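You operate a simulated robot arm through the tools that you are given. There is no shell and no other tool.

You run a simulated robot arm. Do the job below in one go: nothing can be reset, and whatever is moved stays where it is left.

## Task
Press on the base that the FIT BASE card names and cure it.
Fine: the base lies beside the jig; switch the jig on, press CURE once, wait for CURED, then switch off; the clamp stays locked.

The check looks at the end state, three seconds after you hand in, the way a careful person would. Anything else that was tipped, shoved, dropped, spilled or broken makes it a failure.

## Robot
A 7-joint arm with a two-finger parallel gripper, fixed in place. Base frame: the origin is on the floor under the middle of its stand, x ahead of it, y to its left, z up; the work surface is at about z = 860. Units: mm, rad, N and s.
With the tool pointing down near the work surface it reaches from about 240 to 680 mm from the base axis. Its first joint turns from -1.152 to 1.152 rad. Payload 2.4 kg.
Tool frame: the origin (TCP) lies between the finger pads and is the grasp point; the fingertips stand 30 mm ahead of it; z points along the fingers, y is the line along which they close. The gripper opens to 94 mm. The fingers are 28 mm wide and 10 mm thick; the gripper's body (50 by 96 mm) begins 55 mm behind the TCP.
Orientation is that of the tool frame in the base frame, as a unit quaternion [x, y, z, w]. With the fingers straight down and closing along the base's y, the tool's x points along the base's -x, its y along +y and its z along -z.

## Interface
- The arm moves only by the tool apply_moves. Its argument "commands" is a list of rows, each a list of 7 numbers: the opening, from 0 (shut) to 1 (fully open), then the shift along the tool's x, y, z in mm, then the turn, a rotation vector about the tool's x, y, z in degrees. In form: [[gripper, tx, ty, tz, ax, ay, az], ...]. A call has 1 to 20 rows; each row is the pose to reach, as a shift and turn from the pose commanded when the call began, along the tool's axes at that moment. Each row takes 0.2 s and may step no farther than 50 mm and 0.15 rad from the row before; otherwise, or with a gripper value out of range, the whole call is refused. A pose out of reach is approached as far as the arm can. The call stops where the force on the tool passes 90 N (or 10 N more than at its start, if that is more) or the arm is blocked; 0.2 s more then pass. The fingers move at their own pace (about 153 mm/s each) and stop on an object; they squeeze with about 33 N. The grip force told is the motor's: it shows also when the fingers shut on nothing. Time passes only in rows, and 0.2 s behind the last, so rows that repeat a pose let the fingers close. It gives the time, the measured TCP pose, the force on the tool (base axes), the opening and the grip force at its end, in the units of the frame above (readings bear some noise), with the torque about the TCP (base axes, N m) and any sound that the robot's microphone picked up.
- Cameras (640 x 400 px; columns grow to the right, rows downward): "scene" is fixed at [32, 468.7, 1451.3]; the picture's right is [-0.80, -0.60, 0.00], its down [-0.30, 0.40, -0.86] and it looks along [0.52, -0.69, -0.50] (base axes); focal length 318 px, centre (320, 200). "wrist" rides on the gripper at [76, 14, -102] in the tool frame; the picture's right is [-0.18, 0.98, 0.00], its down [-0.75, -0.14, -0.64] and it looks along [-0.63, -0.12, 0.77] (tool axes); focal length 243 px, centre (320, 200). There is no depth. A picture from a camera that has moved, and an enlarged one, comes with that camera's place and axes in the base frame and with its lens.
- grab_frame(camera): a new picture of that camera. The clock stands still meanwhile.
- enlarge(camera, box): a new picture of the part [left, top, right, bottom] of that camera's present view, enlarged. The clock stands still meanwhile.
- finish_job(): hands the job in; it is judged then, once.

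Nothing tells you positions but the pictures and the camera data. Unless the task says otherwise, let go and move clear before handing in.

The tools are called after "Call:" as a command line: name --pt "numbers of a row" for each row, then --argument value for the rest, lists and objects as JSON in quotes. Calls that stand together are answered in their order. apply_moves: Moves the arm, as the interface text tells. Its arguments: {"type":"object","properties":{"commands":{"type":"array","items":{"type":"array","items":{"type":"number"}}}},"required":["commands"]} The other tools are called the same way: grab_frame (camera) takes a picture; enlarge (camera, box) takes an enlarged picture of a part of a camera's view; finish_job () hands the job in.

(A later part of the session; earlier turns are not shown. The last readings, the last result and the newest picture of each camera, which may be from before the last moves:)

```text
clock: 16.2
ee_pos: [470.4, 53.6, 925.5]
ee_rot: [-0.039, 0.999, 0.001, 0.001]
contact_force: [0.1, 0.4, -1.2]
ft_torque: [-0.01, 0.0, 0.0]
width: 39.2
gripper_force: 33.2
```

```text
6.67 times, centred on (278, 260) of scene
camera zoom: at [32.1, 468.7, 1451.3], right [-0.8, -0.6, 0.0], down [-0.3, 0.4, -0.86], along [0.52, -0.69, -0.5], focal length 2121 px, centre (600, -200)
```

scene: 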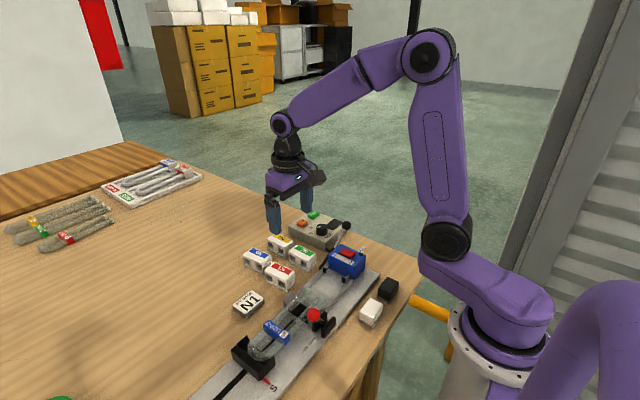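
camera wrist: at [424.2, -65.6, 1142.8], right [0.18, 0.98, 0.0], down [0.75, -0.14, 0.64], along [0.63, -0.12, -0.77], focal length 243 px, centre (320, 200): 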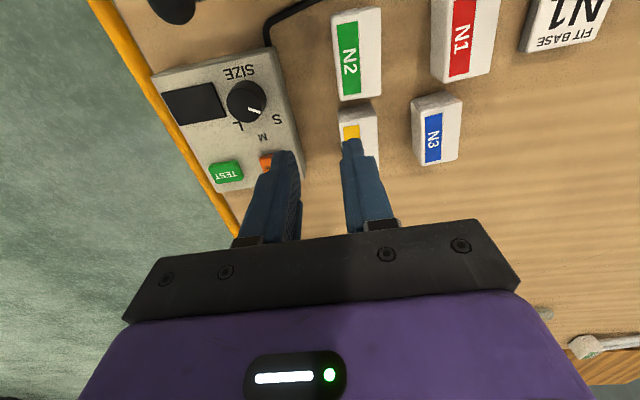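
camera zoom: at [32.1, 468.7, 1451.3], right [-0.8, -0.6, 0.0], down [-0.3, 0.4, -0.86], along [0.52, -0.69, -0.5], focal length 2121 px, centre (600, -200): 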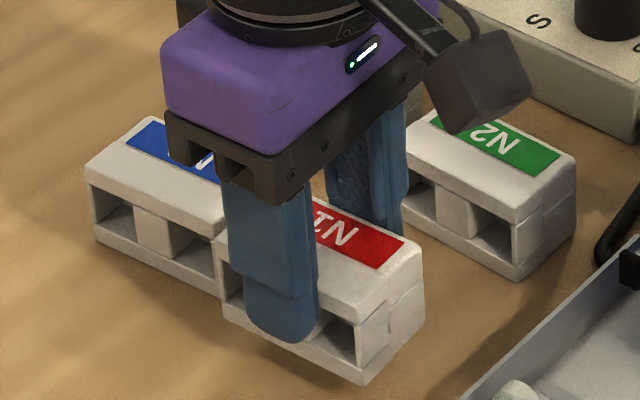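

The base is held. I'll lift higher and carry it over the channel, turning yaw to zero.

Call:
apply_moves --pt "0.2 0 0 -30 0 0 0" --pt "0.2 0 0 -60 0 0 0" --pt "0.2 23 -7.9 -60 0 0 0.9" --pt "0.2 46 -15.8 -60 0 0 1.8" --pt "0.2 69 -23.6 -60 0 0 2.7" --pt "0.2 92 -31.5 -60 0 0 3.6" --pt "0.2 115 -39.4 -60 0 0 4.5" --pt "0.2 115 -39.4 -60 0 0 4.5"

Call:
enlarge --camera "scene" --box '[250, 205, 394, 295]'

Call:
grab_frame --camera "wrist"

Call:
enlarge --camera "wrist" --box '[220, 60, 420, 185]'

```text
clock: 18.0
ee_pos: [359.8, 6.6, 986.9]
ee_rot: [-0.001, 1.0, 0.001, 0.0]
contact_force: [0.8, 0.7, 0.6]
ft_torque: [-0.02, 0.01, -0.01]
width: 39.0
gripper_force: 32.8
```

```text
4.44 times, centred on (322, 250) of scene
camera zoom: at [32.0, 468.7, 1451.3], right [-0.8, -0.6, 0.0], down [-0.3, 0.4, -0.86], along [0.52, -0.69, -0.5], focal length 1414 px, centre (311, -22)
```

zoom: 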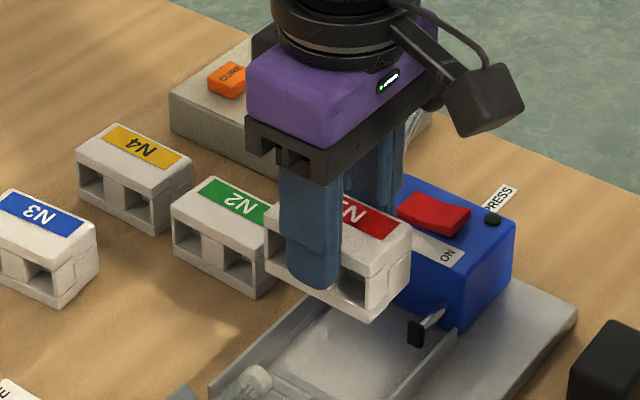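

```text
taken
camera wrist: at [282.6, 20.0, 1089.0], right [0.18, 0.98, 0.0], down [0.75, -0.14, 0.64], along [0.63, -0.12, -0.77], focal length 243 px, centre (320, 200)
```

wrist: 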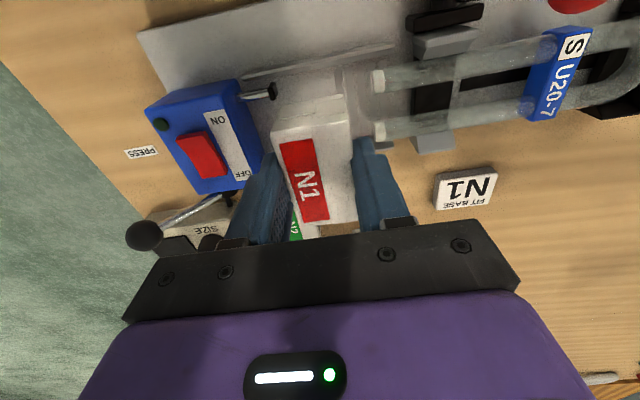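

```text
3.20 times, centred on (320, 122) of wrist
camera zoom: at [282.6, 20.0, 1089.0], right [0.18, 0.98, 0.0], down [0.75, -0.14, 0.64], along [0.63, -0.12, -0.77], focal length 776 px, centre (320, 448)
```

zoom: 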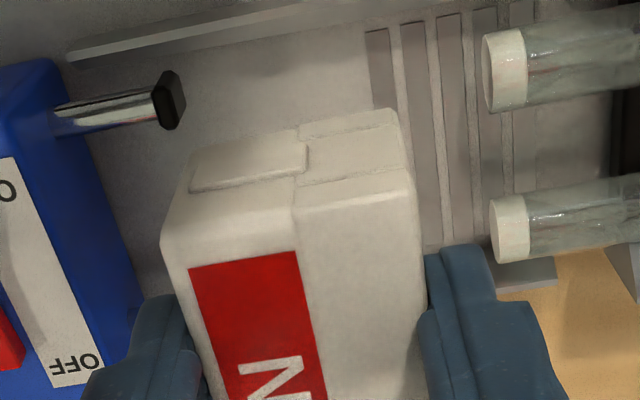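

The base is held squarely, centred near (361, 6), and the tubes and pins are clear. I'll descend partway and inspect before seating it.

Call:
apply_moves --pt "0.2 1 0 20 0 0 0" --pt "0.2 1 0 40 0 0 0" --pt "0.2 1 0 46 0 0 0" --pt "0.2 1 0 46 0 0 0"

Call:
enlarge --camera "scene" --box '[270, 235, 366, 295]'

Call:
enlarge --camera "wrist" --box '[220, 40, 420, 165]'

```text
clock: 19.0
ee_pos: [358.1, 6.0, 940.3]
ee_rot: [0.0, 1.0, 0.0, 0.0]
contact_force: [0.2, -1.0, -1.3]
ft_torque: [-0.01, 0.03, -0.01]
width: 39.3
gripper_force: 33.1
```

```text
6.67 times, centred on (318, 265) of scene
camera zoom: at [32.1, 468.7, 1451.3], right [-0.8, -0.6, 0.0], down [-0.3, 0.4, -0.86], along [0.52, -0.69, -0.5], focal length 2121 px, centre (333, -233)
```

zoom: 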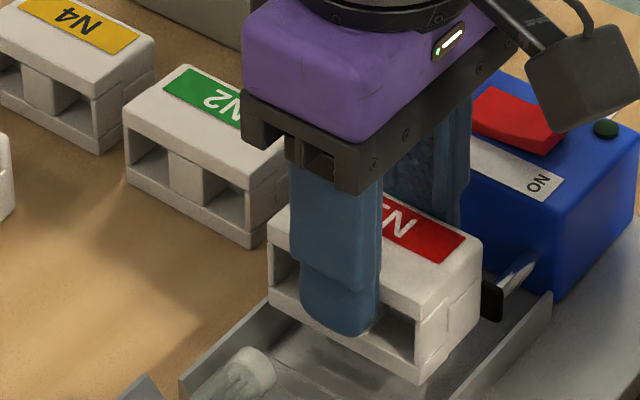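

```text
3.20 times, centred on (320, 102) of wrist
camera zoom: at [281.6, 19.7, 1042.6], right [0.18, 0.98, 0.0], down [0.75, -0.14, 0.64], along [0.63, -0.12, -0.77], focal length 776 px, centre (320, 512)
```

zoom: 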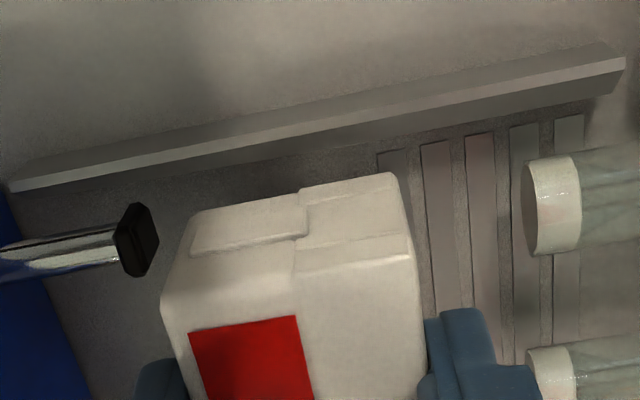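

Well aligned in the channel (base centre ≈360.5, clearances on both sides). Lowering gently toward the floor of the channel.

Call:
apply_moves --pt "0.2 0 0 8 0 0 0" --pt "0.2 0 0 13 0 0 0" --pt "0.2 0 0 15 0 0 0" --pt "0.2 0 0 16 0 0 0"

Call:
enlarge --camera "scene" --box '[270, 245, 366, 305]'

```text
clock: 20.0
ee_pos: [358.5, 6.2, 922.9]
ee_rot: [0.0, 1.0, 0.0, 0.0]
contact_force: [-2.3, -0.6, 0.1]
ft_torque: [-0.03, 0.09, 0.02]
width: 39.1
gripper_force: 33.1
```

```text
6.67 times, centred on (318, 275) of scene
camera zoom: at [32.0, 468.7, 1451.3], right [-0.8, -0.6, 0.0], down [-0.3, 0.4, -0.86], along [0.52, -0.69, -0.5], focal length 2121 px, centre (333, -300)
```

zoom: 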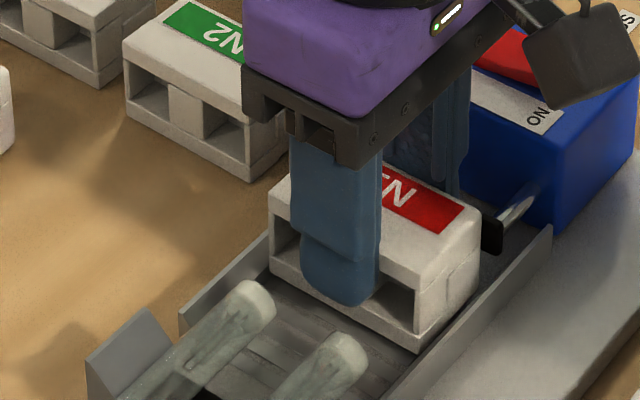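

Call:
apply_moves --pt "0.2 1.0 0 0 0 0 0" --pt "0.2 1.0 0 1 0 0 0" --pt "0.2 1.0 0 2 0 0 0" --pt "0.2 1.0 0 2 0 0 0"

```text
clock: 21.0
ee_pos: [356.8, 6.0, 921.7]
ee_rot: [-0.001, 1.0, 0.0, 0.0]
contact_force: [0.3, -0.9, -0.9]
ft_torque: [0.03, 0.0, 0.0]
width: 39.0
gripper_force: 33.3
```

Call:
apply_moves --pt "0.2 0 0 1 0 0 0" --pt "0.2 0 0 2 0 0 0" --pt "0.2 0 0 2 0 0 0"

Call:
enlarge --camera "scene" --box '[280, 265, 344, 305]'

Call:
enlarge --camera "wrist" --box '[220, 30, 420, 155]'

```text
clock: 21.8
ee_pos: [357.0, 7.1, 920.7]
ee_rot: [0.0, 1.0, 0.0, 0.0]
contact_force: [0.3, -0.1, -1.1]
ft_torque: [-0.01, 0.01, -0.02]
width: 39.3
gripper_force: 33.6
```

```text
10.00 times, centred on (312, 285) of scene
camera zoom: at [32.1, 468.7, 1451.3], right [-0.8, -0.6, 0.0], down [-0.3, 0.4, -0.86], along [0.52, -0.69, -0.5], focal length 3182 px, centre (400, -650)
```

zoom: 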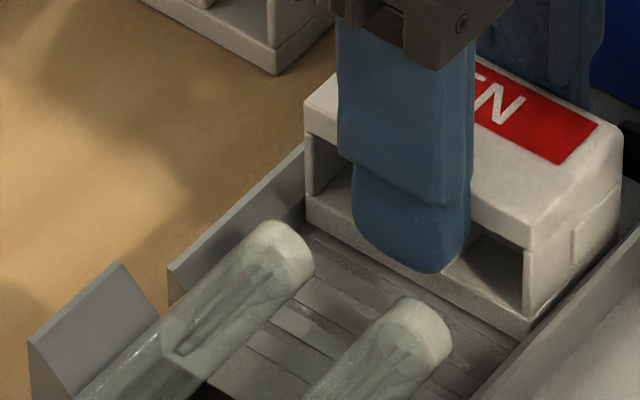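

```text
3.20 times, centred on (320, 92) of wrist
camera zoom: at [280.5, 20.4, 1022.2], right [0.18, 0.98, 0.0], down [0.75, -0.14, 0.64], along [0.63, -0.12, -0.77], focal length 776 px, centre (320, 544)
```

zoom: 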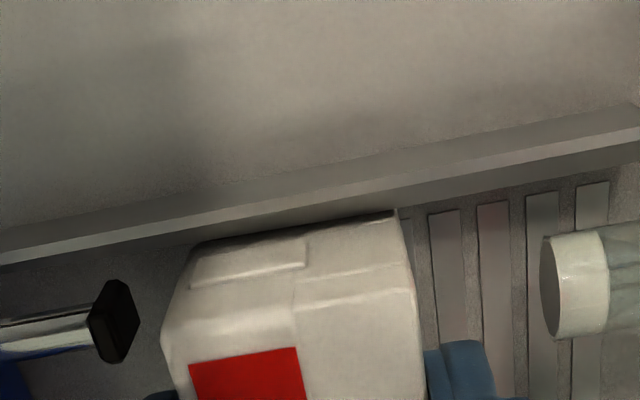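

Call:
apply_moves --pt "0.2 0 0 1 0 0 0" --pt "0.2 0 0 2 0 0 0" --pt "0.2 0 0 2 0 0 0"

```text
clock: 22.6
ee_pos: [357.9, 5.8, 918.0]
ee_rot: [0.0, 1.0, 0.001, 0.0]
contact_force: [-2.6, -2.5, 24.2]
ft_torque: [-0.08, 0.09, -0.01]
width: 38.9
gripper_force: 33.4
```

The base rests on the channel floor (24 N up). I'll release by opening only slightly so the front finger stays clear of the tubes, then lift straight up.

Call:
apply_moves --pt "0.2 0 0 -0.7 0 0 0" --pt "0.45 0 0 -0.7 0 0 0" --pt "0.5 0 0 -0.7 0 0 0" --pt "0.5 0 0 -0.7 0 0 0" --pt "0.5 0 0 -10 0 0 0" --pt "0.5 0 0 -25 0 0 0" --pt "0.5 0 0 -60 0 0 0" --pt "0.5 0 0 -100 0 0 0" --pt "0.5 0 0 -100 0 0 0"

Call:
enlarge --camera "scene" --box '[270, 235, 366, 295]'

Call:
grab_frame --camera "wrist"

Call:
enlarge --camera "wrist" --box '[220, 40, 420, 165]'

```text
clock: 24.6
ee_pos: [356.5, 6.7, 1017.1]
ee_rot: [0.0, 1.0, 0.0, 0.0]
contact_force: [0.4, 0.5, -0.5]
ft_torque: [-0.02, -0.01, -0.01]
width: 47.2
gripper_force: 0.1
```

```text
6.67 times, centred on (318, 265) of scene
camera zoom: at [32.0, 468.7, 1451.3], right [-0.8, -0.6, 0.0], down [-0.3, 0.4, -0.86], along [0.52, -0.69, -0.5], focal length 2121 px, centre (333, -233)
```

zoom: 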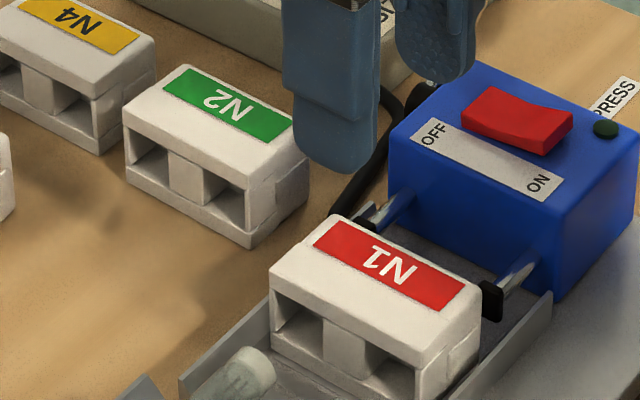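

```text
taken
camera wrist: at [280.2, 20.3, 1119.9], right [0.18, 0.98, 0.0], down [0.75, -0.14, 0.64], along [0.63, -0.12, -0.77], focal length 243 px, centre (320, 200)
```

wrist: 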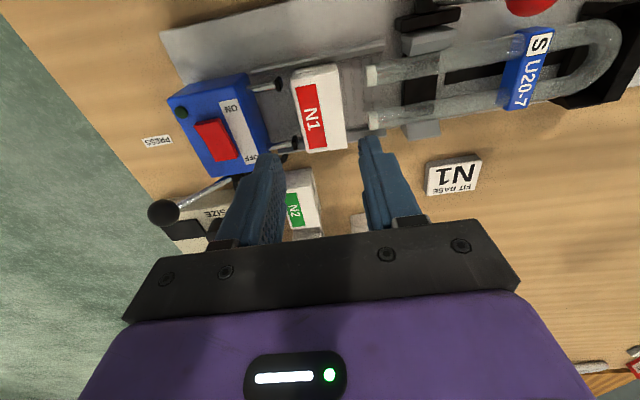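

```text
3.20 times, centred on (320, 102) of wrist
camera zoom: at [280.2, 20.3, 1119.9], right [0.18, 0.98, 0.0], down [0.75, -0.14, 0.64], along [0.63, -0.12, -0.77], focal length 776 px, centre (320, 512)
```

zoom: 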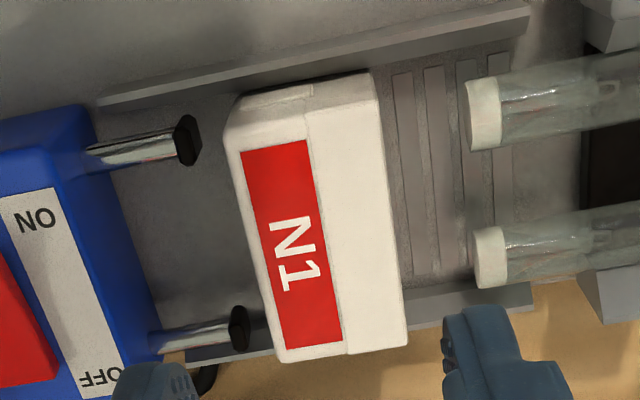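

N1 sits squarely in the channel, holes facing the tube ends. Next is the press lever: I'll close the fingers and move above its ball at (408, -153, 953).

Call:
apply_moves --pt "0 -12.5 -39.5 0 0 0 0" --pt "0 -25 -79 0 0 0 0" --pt "0 -37.5 -118.5 0 0 0 0" --pt "0 -50.5 -158 0 0 0 0" --pt "0 -50.5 -158 0 0 0 0"

Call:
enlarge --camera "scene" --box '[280, 190, 408, 270]'

Call:
grab_frame --camera "wrist"

```text
clock: 25.8
ee_pos: [408.4, -151.7, 1017.0]
ee_rot: [0.0, 1.0, 0.0, 0.0]
contact_force: [-0.6, -0.1, -0.3]
ft_torque: [-0.03, 0.01, -0.01]
width: 0.2
gripper_force: 32.4
```

```text
5.00 times, centred on (344, 230) of scene
camera zoom: at [32.1, 468.7, 1451.3], right [-0.8, -0.6, 0.0], down [-0.3, 0.4, -0.86], along [0.52, -0.69, -0.5], focal length 1591 px, centre (200, 50)
```

zoom: 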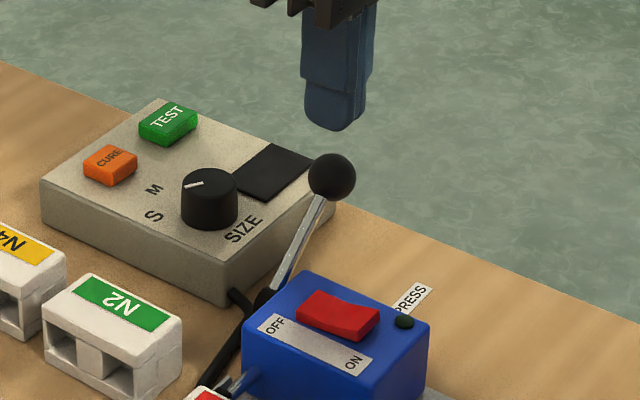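

```text
taken
camera wrist: at [330.9, -138.1, 1120.6], right [0.18, 0.98, 0.0], down [0.75, -0.14, 0.64], along [0.63, -0.12, -0.77], focal length 243 px, centre (320, 200)
```

wrist: 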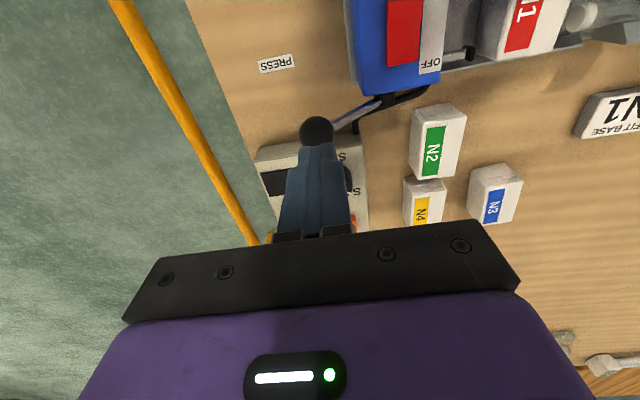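

Call:
enlarge --camera "wrist" --box '[260, 40, 460, 165]'

Call:
enlarge --camera "scene" --box '[320, 210, 400, 260]'

```text
3.20 times, centred on (360, 102) of wrist
camera zoom: at [330.9, -138.1, 1120.6], right [0.18, 0.98, 0.0], down [0.75, -0.14, 0.64], along [0.63, -0.12, -0.77], focal length 776 px, centre (192, 512)
```

zoom: 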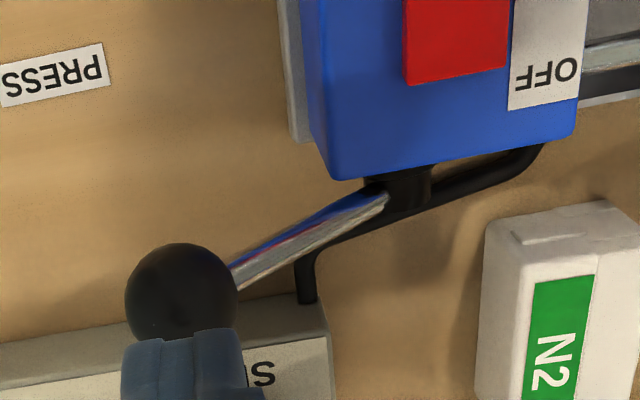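

```text
8.00 times, centred on (360, 235) of scene
camera zoom: at [32.1, 468.7, 1451.3], right [-0.8, -0.6, 0.0], down [-0.3, 0.4, -0.86], along [0.52, -0.69, -0.5], focal length 2546 px, centre (0, -80)
```

zoom: 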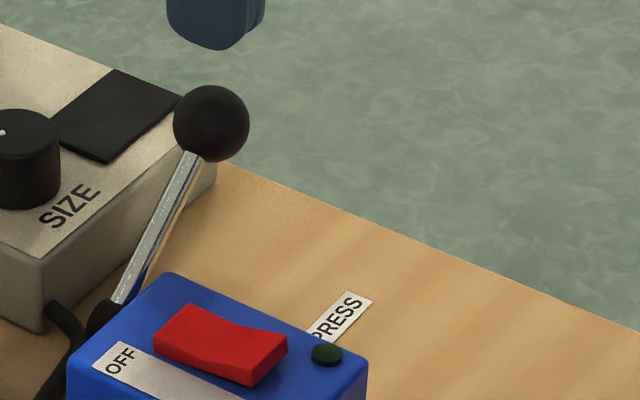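

The fingers are right above the lever ball. I'll push it down gently along its arc (pivot at about (409, -94, 901)) and watch whether it moves the right way.

Call:
apply_moves --pt "0 1 -2 15 0 0 0" --pt "0 1 -3 21 0 0 0" --pt "0 1 -6 25 0 0 0" --pt "0 1 -9 29 0 0 0" --pt "0 1 -11 33 0 0 0"

Call:
enlarge --camera "scene" --box '[280, 205, 408, 285]'

```text
clock: 27.0
ee_pos: [407.7, -162.6, 984.3]
ee_rot: [0.0, 1.0, -0.001, 0.0]
contact_force: [-1.3, -0.6, 1.4]
ft_torque: [0.0, -0.03, -0.04]
width: 0.0
gripper_force: 33.1
```

```text
5.00 times, centred on (344, 245) of scene
camera zoom: at [32.0, 468.7, 1451.3], right [-0.8, -0.6, 0.0], down [-0.3, 0.4, -0.86], along [0.52, -0.69, -0.5], focal length 1591 px, centre (200, -25)
```

zoom: 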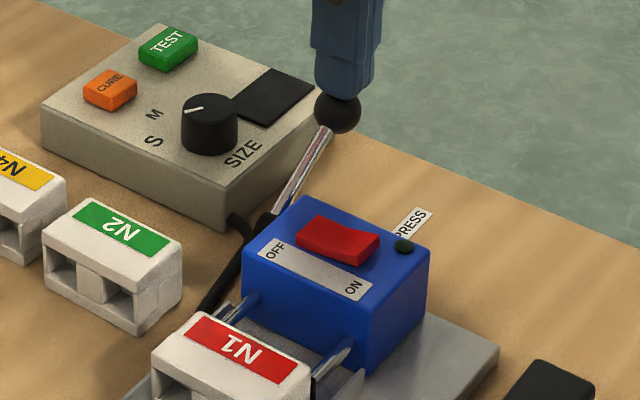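

Pressing down extends the pins toward the base, so that's the right direction. Continuing along the arc.

Call:
apply_moves --pt "0 0 -1.7 3.3 0 0 0" --pt "0 0 -3.2 6.7 0 0 0" --pt "0 0 -4.6 10 0 0 0" --pt "0 0 -5.9 13.1 0 0 0" --pt "0 0 -7 16.5 0 0 0" --pt "0 0 -8 19.8 0 0 0" --pt "0 0 -8 19.8 0 0 0"

Call:
enlarge --camera "scene" --box '[270, 220, 398, 300]'

Call:
enlarge --camera "wrist" --box '[320, 0, 640, 120]'

```text
clock: 28.6
ee_pos: [407.4, -172.0, 964.8]
ee_rot: [-0.001, 1.0, 0.0, 0.0]
contact_force: [-0.2, -0.6, 1.7]
ft_torque: [-0.03, -0.04, 0.0]
width: 0.0
gripper_force: 33.2
```

```text
5.00 times, centred on (334, 260) of scene
camera zoom: at [32.0, 468.7, 1451.3], right [-0.8, -0.6, 0.0], down [-0.3, 0.4, -0.86], along [0.52, -0.69, -0.5], focal length 1591 px, centre (250, -100)
```

zoom: 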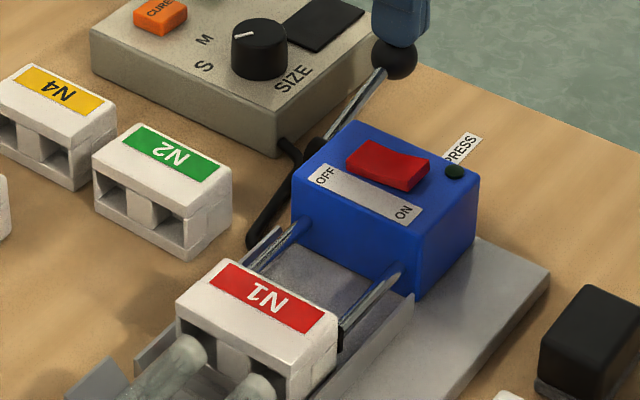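

```text
2.00 times, centred on (480, 60) of wrist
camera zoom: at [329.8, -156.8, 1067.5], right [0.18, 0.98, 0.0], down [0.75, -0.14, 0.64], along [0.63, -0.12, -0.77], focal length 485 px, centre (0, 480)
```

zoom: 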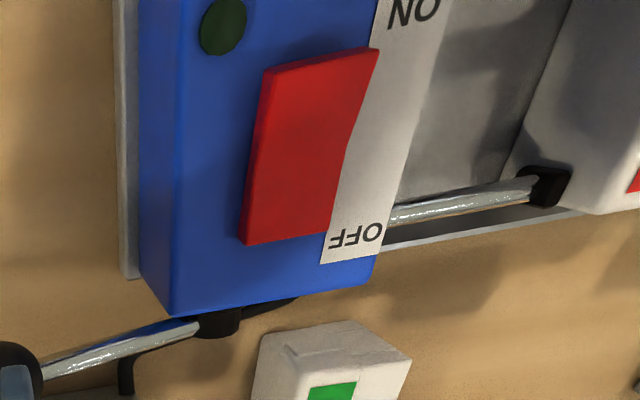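

The pins are now pushing the base toward the tubes. Checking hole/tube alignment before continuing.

Call:
enlarge --camera "scene" --box '[284, 265, 348, 305]'

Call:
enlarge --camera "scene" --box '[296, 270, 336, 300]'

```text
10.00 times, centred on (316, 285) of scene
camera zoom: at [32.0, 468.7, 1451.3], right [-0.8, -0.6, 0.0], down [-0.3, 0.4, -0.86], along [0.52, -0.69, -0.5], focal length 3182 px, centre (360, -650)
```

zoom: 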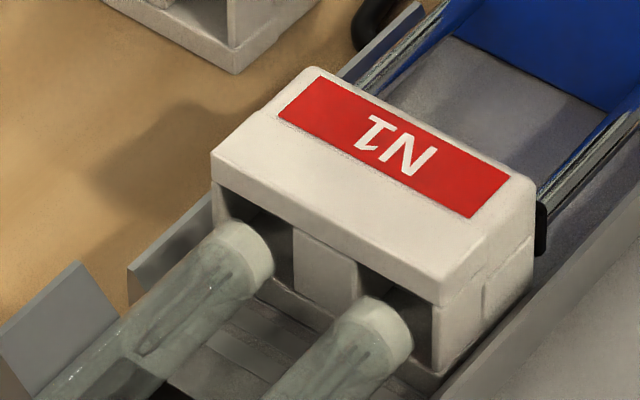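

```text
13.33 times, centred on (316, 285) of scene
camera zoom: at [32.0, 468.7, 1451.3], right [-0.8, -0.6, 0.0], down [-0.3, 0.4, -0.86], along [0.52, -0.69, -0.5], focal length 4243 px, centre (373, -933)
```

zoom: 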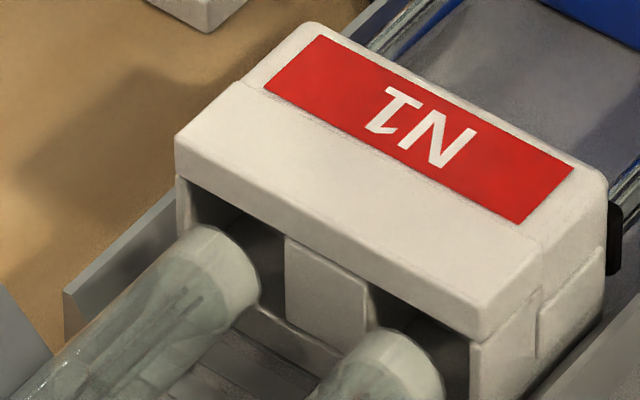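

Tube ends line up with the holes. Continuing the press slowly.

Call:
apply_moves --pt "0 0 -0.8 3.4 0 0 0" --pt "0 0 -1.5 6.8 0 0 0" --pt "0 0 -2 10.2 0 0 0" --pt "0 0 -2.4 13.7 0 0 0" --pt "0 0 -2.7 17.2 0 0 0" --pt "0 0 -2.7 20.7 0 0 0" --pt "0 0 -2.7 20.7 0 0 0"

Call:
enlarge --camera "scene" --box '[270, 220, 398, 300]'

Call:
enlarge --camera "scene" --box '[284, 270, 348, 310]'

```text
clock: 30.2
ee_pos: [407.1, -172.6, 944.4]
ee_rot: [0.001, 1.0, 0.0, 0.0]
contact_force: [0.3, 0.0, 2.2]
ft_torque: [-0.04, 0.02, 0.01]
width: 0.1
gripper_force: 32.8
```

```text
5.00 times, centred on (334, 260) of scene
camera zoom: at [32.0, 468.7, 1451.3], right [-0.8, -0.6, 0.0], down [-0.3, 0.4, -0.86], along [0.52, -0.69, -0.5], focal length 1591 px, centre (250, -100)
```

zoom: 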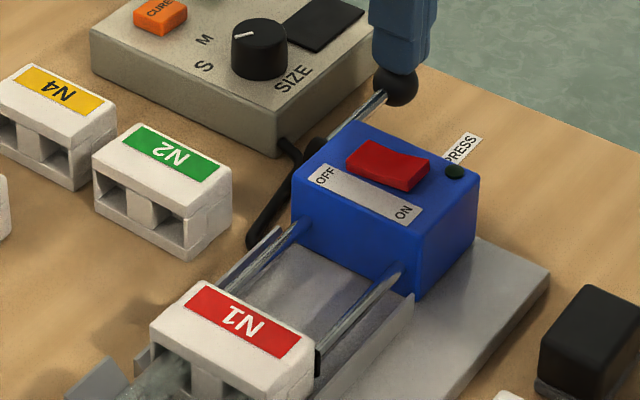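

```text
10.00 times, centred on (316, 290) of scene
camera zoom: at [32.0, 468.7, 1451.3], right [-0.8, -0.6, 0.0], down [-0.3, 0.4, -0.86], along [0.52, -0.69, -0.5], focal length 3182 px, centre (360, -700)
```

zoom: 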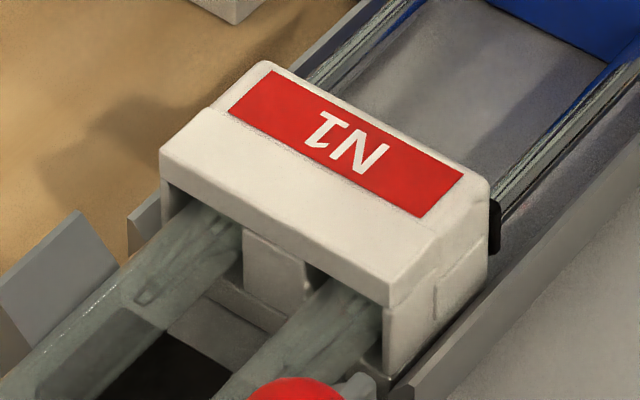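

The base is sliding onto the tubes with no notable resistance. Continuing until it seats.

Call:
apply_moves --pt "0 0 0.2 3 0 0 0" --pt "0 0 0.3 6 0 0 0" --pt "0 0 0.6 9 0 0 0" --pt "0 0 0.9 12 0 0 0" --pt "0 0 1.2 14 0 0 0" --pt "0 0 1.2 14 0 0 0"

Call:
enlarge --camera "scene" --box '[270, 220, 398, 300]'

Call:
enlarge --camera "scene" --box '[276, 270, 340, 310]'

```text
clock: 30.9
ee_pos: [407.5, -173.6, 942.9]
ee_rot: [0.0, 1.0, 0.0, 0.002]
contact_force: [-13.6, 4.4, 42.3]
ft_torque: [0.19, 0.32, 0.03]
width: 0.0
gripper_force: 33.0
stopped in row 3: the force on the tool passed its limit at 98 N (the readings are from after the stop); the commanded pose is now the measured one
```

```text
5.00 times, centred on (334, 260) of scene
camera zoom: at [31.1, 469.1, 1451.2], right [-0.8, -0.6, 0.0], down [-0.3, 0.4, -0.86], along [0.52, -0.69, -0.5], focal length 1591 px, centre (250, -100)
```

zoom: 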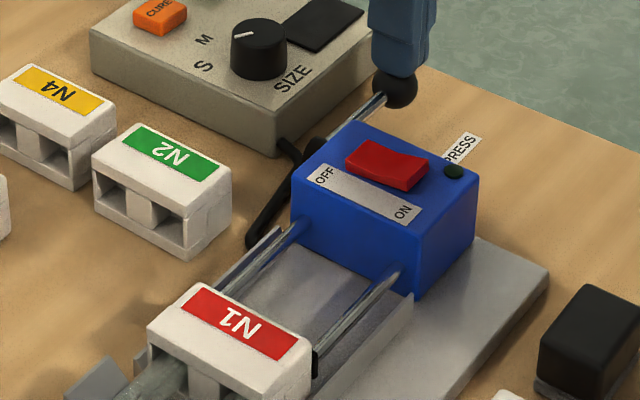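

```text
10.00 times, centred on (308, 290) of scene
camera zoom: at [31.1, 469.1, 1451.2], right [-0.8, -0.6, 0.0], down [-0.3, 0.4, -0.86], along [0.52, -0.69, -0.5], focal length 3182 px, centre (440, -700)
```

zoom: 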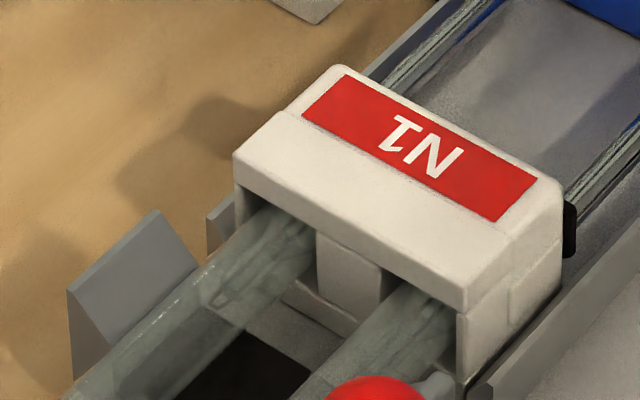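

The force rose sharply to the limit, suggesting the base has bottomed out. I'll hold a bit of pressure once more to see whether it creeps further.

Call:
apply_moves --pt "0 0 0 0.5 0 0 0" --pt "0 0 0 1 0 0 0" --pt "0 0 0 1.5 0 0 0" --pt "0 0 0 1.5 0 0 0" --pt "0 0 0 1.5 0 0 0"

Call:
enlarge --camera "scene" --box '[276, 270, 340, 310]'

Call:
enlarge --camera "wrist" --box '[420, 0, 640, 140]'

```text
clock: 32.1
ee_pos: [407.5, -173.2, 940.5]
ee_rot: [0.0, 1.0, -0.002, 0.003]
contact_force: [-22.6, 7.0, 75.3]
ft_torque: [0.33, 0.52, 0.06]
width: 0.0
gripper_force: 33.4
```

```text
10.00 times, centred on (308, 290) of scene
camera zoom: at [30.4, 469.4, 1451.1], right [-0.8, -0.6, 0.0], down [-0.3, 0.4, -0.87], along [0.52, -0.69, -0.5], focal length 3182 px, centre (440, -700)
```

zoom: 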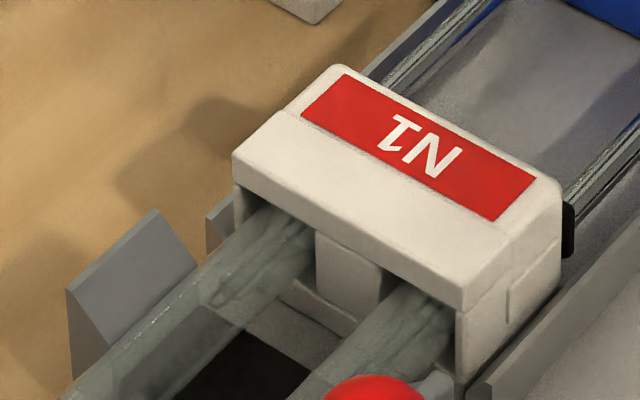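

```text
2.86 times, centred on (530, 70) of wrist
camera zoom: at [329.9, -159.4, 1043.5], right [0.18, 0.98, 0.0], down [0.75, -0.14, 0.65], along [0.63, -0.12, -0.76], focal length 693 px, centre (-280, 571)
```

zoom: 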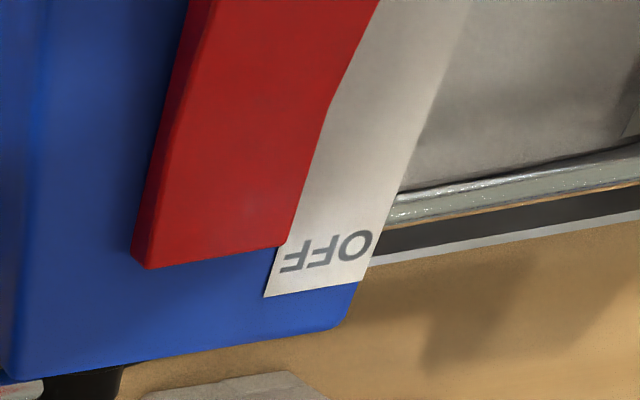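

It's at a hard stop: no further motion under 75 N, so the base is fully pressed. I'll lift off the lever slowly and see whether it stays.

Call:
apply_moves --pt "0 0 0 -1 0 0 0" --pt "0 0 0 -3 0 0 0" --pt "0 0 0 -6 0 0 0" --pt "0 0 0 -12 0 0 0" --pt "0 0 0 -20 0 0 0" --pt "0 0 0 -20 0 0 0"

Call:
enlarge --camera "scene" --box '[270, 220, 398, 300]'

```text
clock: 33.5
ee_pos: [409.1, -173.3, 958.6]
ee_rot: [0.0, 1.0, -0.001, 0.002]
contact_force: [-0.3, 0.5, 0.9]
ft_torque: [-0.01, -0.01, -0.01]
width: 0.1
gripper_force: 33.2
```

```text
5.00 times, centred on (334, 260) of scene
camera zoom: at [32.0, 468.8, 1451.3], right [-0.8, -0.6, 0.0], down [-0.3, 0.4, -0.86], along [0.52, -0.69, -0.5], focal length 1591 px, centre (250, -100)
```

zoom: 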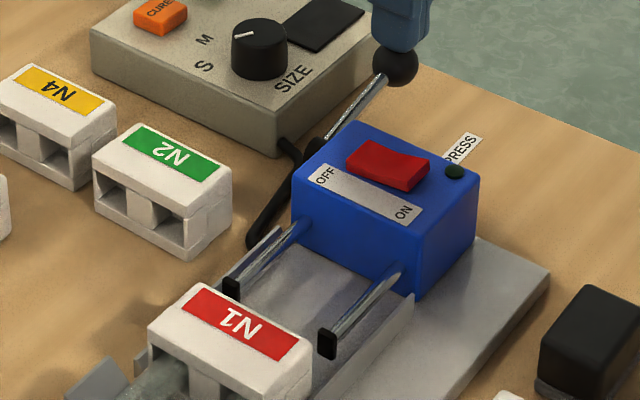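

The lever springs back on its own and the pins withdraw while the base stays pressed on the tubes. I'll let the lever rise gently back to rest and lift clear.

Call:
apply_moves --pt "0 0 2 -10 0 0 0" --pt "0 0 6 -20 0 0 0" --pt "0 0 11 -29 0 0 0" --pt "0 0 17 -37 0 0 0" --pt "0 0 20 -44 0 0 0" --pt "0 0 20 -60 0 0 0" --pt "0 0 20 -60 0 0 0"

Call:
grab_frame --camera "scene"

Call:
enlarge --camera "scene" --box '[270, 220, 398, 300]'

Call:
enlarge --camera "scene" --box '[250, 270, 330, 320]'

```text
clock: 35.1
ee_pos: [407.9, -154.6, 1020.1]
ee_rot: [0.0, 1.0, -0.002, 0.003]
contact_force: [0.0, -0.6, -0.4]
ft_torque: [-0.01, 0.04, -0.02]
width: 0.0
gripper_force: 32.3
```

```text
taken
```

scene: 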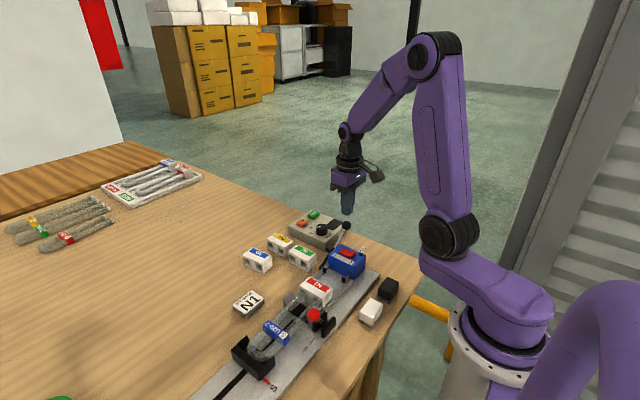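

```text
5.00 times, centred on (334, 260) of scene
camera zoom: at [32.0, 468.7, 1451.3], right [-0.8, -0.6, 0.0], down [-0.3, 0.4, -0.86], along [0.52, -0.69, -0.5], focal length 1591 px, centre (250, -100)
```

zoom: 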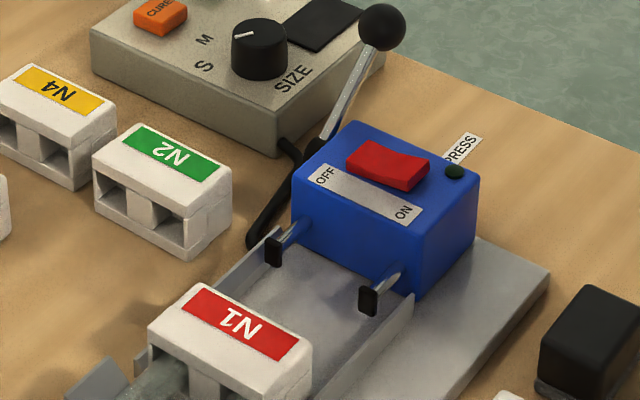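

```text
8.00 times, centred on (290, 295) of scene
camera zoom: at [32.0, 468.7, 1451.3], right [-0.8, -0.6, 0.0], down [-0.3, 0.4, -0.86], along [0.52, -0.69, -0.5], focal length 2546 px, centre (560, -560)
```

zoom: 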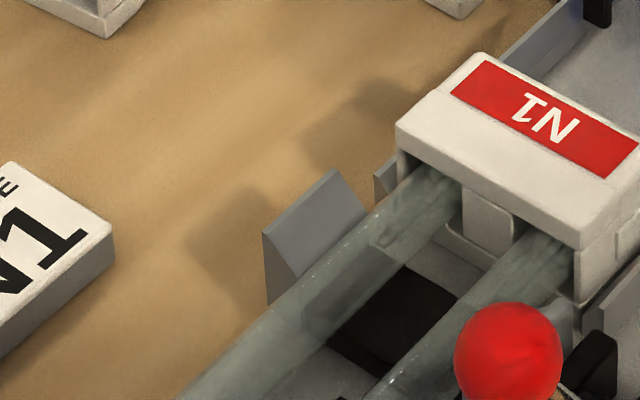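

The base is pressed about 20 mm onto both tubes and sits straight; the lever and pins are back at rest. Next is the rocker switch, so I'll look at it closely.

Call:
enlarge --camera "wrist" --box '[350, 0, 510, 100]'

Call:
enlarge --camera "scene" --box '[325, 240, 373, 270]'

```text
4.00 times, centred on (430, 50) of wrist
camera zoom: at [330.7, -139.3, 1121.4], right [0.18, 0.98, 0.0], down [0.75, -0.14, 0.65], along [0.63, -0.12, -0.76], focal length 970 px, centre (-120, 800)
```

zoom: 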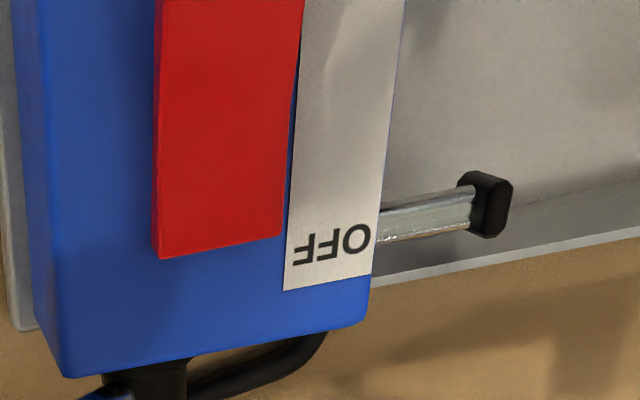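

```text
13.33 times, centred on (349, 255) of scene
camera zoom: at [32.0, 468.7, 1451.3], right [-0.8, -0.6, 0.0], down [-0.3, 0.4, -0.86], along [0.52, -0.69, -0.5], focal length 4243 px, centre (-67, -533)
```

zoom: 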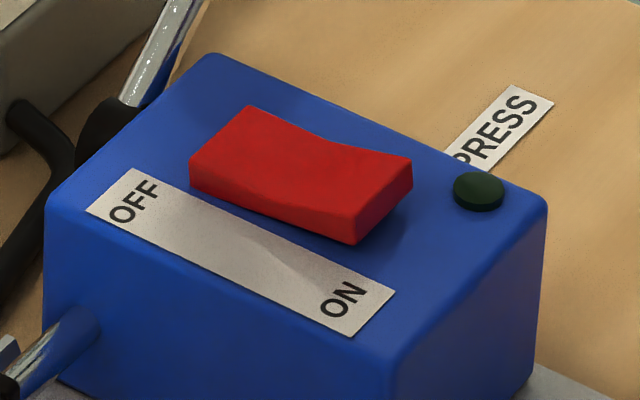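

The rocker spans about x 343–379 at y≈-85, with the ON end at the small-x side and raised. I'm moving above the ON end.

Call:
apply_moves --pt "0 31 34 0 0 0 0" --pt "0 62.5 68.6 0 0 0 0" --pt "0 62.5 68.6 30 0 0 0" --pt "0 62.5 68.6 50 0 0 0" --pt "0 62.5 68.6 50 0 0 0"

Call:
enlarge --camera "scene" --box '[305, 220, 401, 280]'

Call:
enlarge --camera "wrist" --box '[240, 80, 400, 180]'

```text
clock: 36.3
ee_pos: [346.9, -85.4, 968.6]
ee_rot: [0.0, 1.0, -0.002, 0.003]
contact_force: [-1.3, 0.6, -0.3]
ft_torque: [-0.04, 0.0, -0.02]
width: 0.0
gripper_force: 33.3
```

```text
6.67 times, centred on (353, 250) of scene
camera zoom: at [32.0, 468.7, 1451.3], right [-0.8, -0.6, 0.0], down [-0.3, 0.4, -0.86], along [0.52, -0.69, -0.5], focal length 2121 px, centre (100, -133)
```

zoom: 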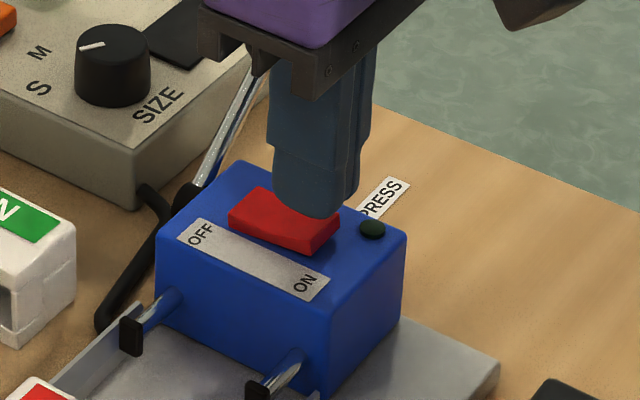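

```text
4.00 times, centred on (320, 130) of wrist
camera zoom: at [268.9, -70.3, 1071.1], right [0.18, 0.98, 0.0], down [0.75, -0.14, 0.65], along [0.63, -0.12, -0.76], focal length 970 px, centre (320, 480)
```

zoom: 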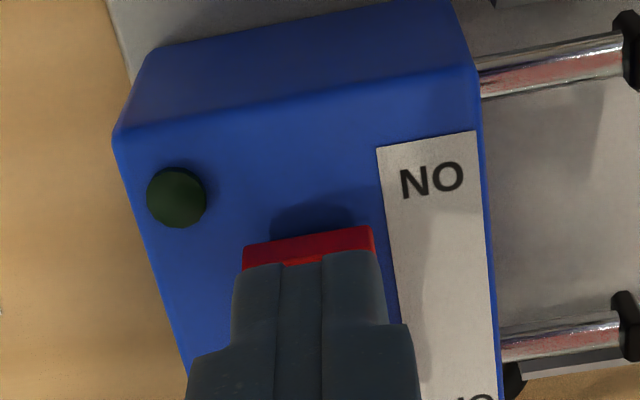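

Fingertips are right over the ON end. Pressing down in small steps.

Call:
apply_moves --pt "0 2 0 6 0 0 0" --pt "0 2 0 9 0 0 0" --pt "0 2 0 11 0 0 0" --pt "0 2 0 12.5 0 0 0" --pt "0 2 0 14 0 0 0"

Call:
enlarge --camera "scene" --box '[305, 220, 401, 280]'

```text
clock: 37.5
ee_pos: [342.5, -86.0, 955.5]
ee_rot: [0.0, 1.0, -0.002, 0.003]
contact_force: [-14.9, 4.2, 65.2]
ft_torque: [0.17, -0.52, -0.03]
width: 0.0
gripper_force: 33.0
```

```text
6.67 times, centred on (353, 250) of scene
camera zoom: at [30.9, 469.1, 1451.2], right [-0.8, -0.6, 0.0], down [-0.3, 0.4, -0.86], along [0.52, -0.69, -0.5], focal length 2121 px, centre (100, -133)
```

zoom: 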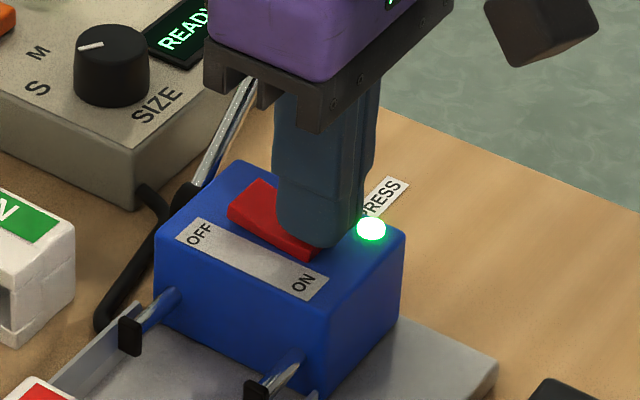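

The lamp is lit green and the display reads READY. I'll lift off the switch and look at the CURE button.

Call:
apply_moves --pt "0 0 0 -3 0 0 0" --pt "0 0 0 -15 0 0 0" --pt "0 0 0 -40 0 0 0" --pt "0 0 0 -75 0 0 0" --pt "0 0 0 -75 0 0 0"

Call:
enlarge --camera "scene" --box '[284, 200, 380, 260]'

Call:
grab_frame --camera "wrist"

```text
clock: 38.7
ee_pos: [342.2, -85.1, 1030.9]
ee_rot: [0.0, 1.0, -0.002, 0.003]
contact_force: [-0.3, 0.3, 0.0]
ft_torque: [-0.02, -0.01, 0.03]
width: 0.1
gripper_force: 33.8
```

```text
6.67 times, centred on (332, 230) of scene
camera zoom: at [32.0, 468.7, 1451.3], right [-0.8, -0.6, 0.0], down [-0.3, 0.4, -0.86], along [0.52, -0.69, -0.5], focal length 2121 px, centre (240, 0)
```

zoom: 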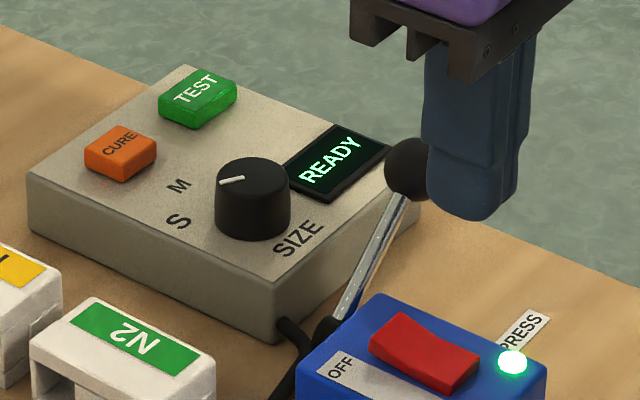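

```text
taken
camera wrist: at [266.1, -71.0, 1132.0], right [0.18, 0.98, 0.0], down [0.75, -0.14, 0.65], along [0.63, -0.12, -0.76], focal length 243 px, centre (320, 200)
```

wrist: 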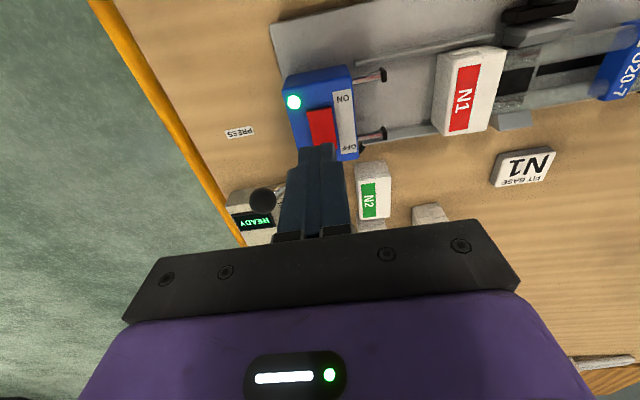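

Now I'll move the camera over the control box for an accurate position of the CURE button.

Call:
apply_moves --pt "0 -40 -3 -5 0 0 0" --pt "0 -80 -6 -10 0 0 0" --pt "0 -120 -9 -10 0 0 0" --pt "0 -160 -12 -10 0 0 0" --pt "0 -197 -15 -10 0 0 0" --pt "0 -197 -15 -10 0 0 0"

Call:
grab_frame --camera "wrist"

Call:
enlarge --camera "wrist" --box '[200, 80, 360, 180]'

Call:
enlarge --camera "scene" --box '[284, 200, 364, 250]'

```text
clock: 40.1
ee_pos: [538.7, -99.7, 1040.5]
ee_rot: [0.0, 1.0, -0.001, 0.002]
contact_force: [-0.3, 0.1, -0.1]
ft_torque: [0.0, -0.01, 0.02]
width: 0.1
gripper_force: 33.1
```

```text
taken
camera wrist: at [461.8, -85.7, 1142.9], right [0.18, 0.98, 0.0], down [0.75, -0.14, 0.65], along [0.63, -0.12, -0.76], focal length 243 px, centre (320, 200)
```

wrist: 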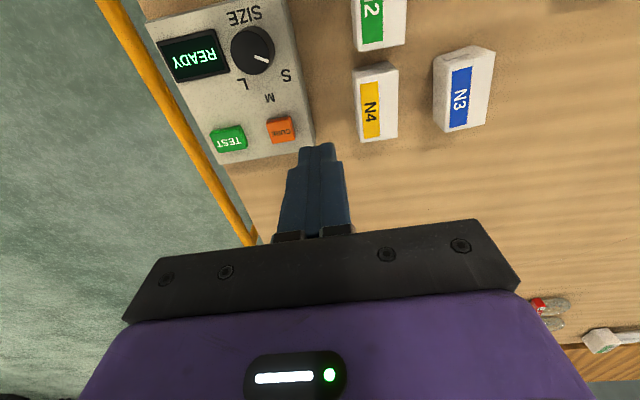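

```text
4.00 times, centred on (280, 130) of wrist
camera zoom: at [461.8, -85.7, 1142.9], right [0.18, 0.98, 0.0], down [0.75, -0.14, 0.65], along [0.63, -0.12, -0.76], focal length 970 px, centre (480, 480)
```

zoom: 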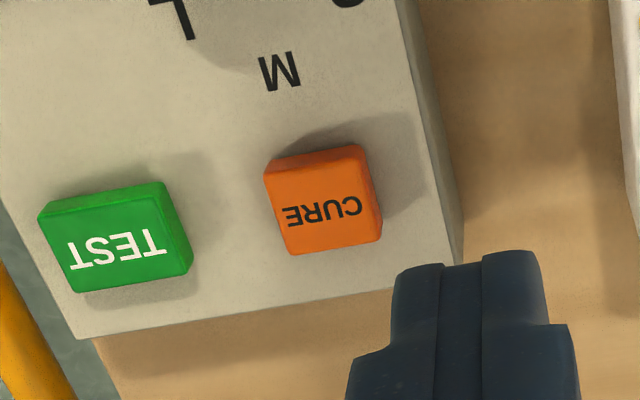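

```text
8.00 times, centred on (324, 225) of scene
camera zoom: at [32.1, 468.7, 1451.3], right [-0.8, -0.6, 0.0], down [-0.3, 0.4, -0.86], along [0.52, -0.69, -0.5], focal length 2546 px, centre (288, 0)
```

zoom: 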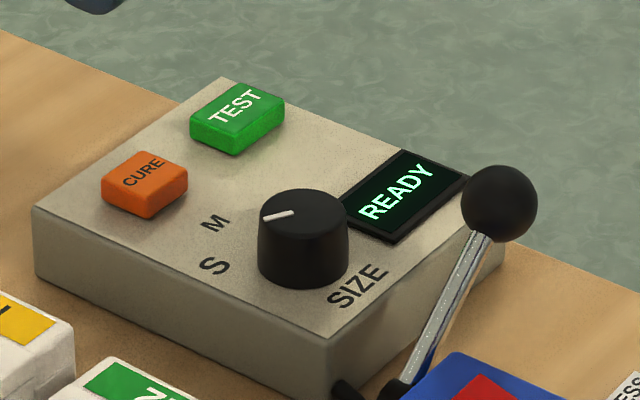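

READY is displayed and CURE is at about (560, -144.5), top z≈906. I'm moving above it, staying clear of TEST and the dial.

Call:
apply_moves --pt "0 -19.5 -44 0 0 0 0" --pt "0 -19.5 -44 40 0 0 0" --pt "0 -19.5 -44 75 0 0 0" --pt "0 -19.5 -44 80 0 0 0" --pt "0 -19.5 -44 80 0 0 0"

Call:
enlarge --camera "scene" --box '[274, 190, 354, 240]'

Call:
enlarge --camera "wrist" --box '[220, 60, 420, 185]'

```text
clock: 41.3
ee_pos: [559.1, -145.1, 961.2]
ee_rot: [0.0, 1.0, -0.001, 0.004]
contact_force: [0.2, 0.0, -0.2]
ft_torque: [0.0, 0.0, 0.0]
width: 0.0
gripper_force: 32.7
```

```text
8.00 times, centred on (314, 215) of scene
camera zoom: at [32.1, 468.7, 1451.3], right [-0.8, -0.6, 0.0], down [-0.3, 0.4, -0.86], along [0.52, -0.69, -0.5], focal length 2546 px, centre (368, 80)
```

zoom: 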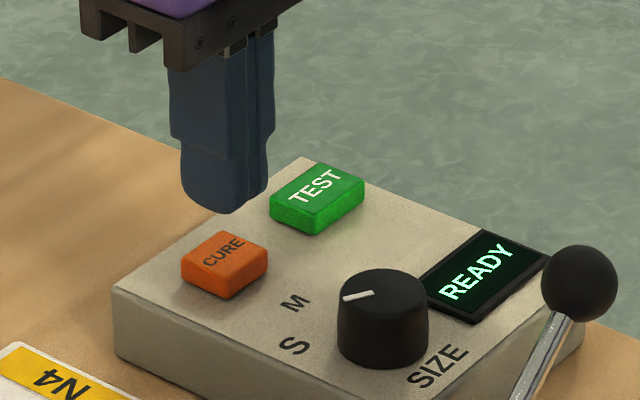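

```text
3.20 times, centred on (320, 122) of wrist
camera zoom: at [482.0, -130.7, 1062.9], right [0.18, 0.98, 0.0], down [0.75, -0.14, 0.65], along [0.63, -0.12, -0.76], focal length 776 px, centre (320, 448)
```

zoom: 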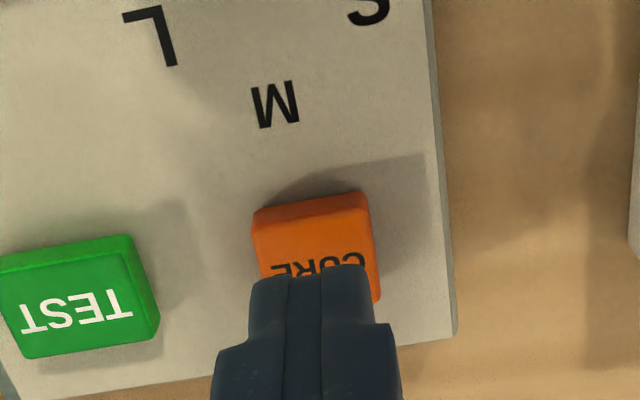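

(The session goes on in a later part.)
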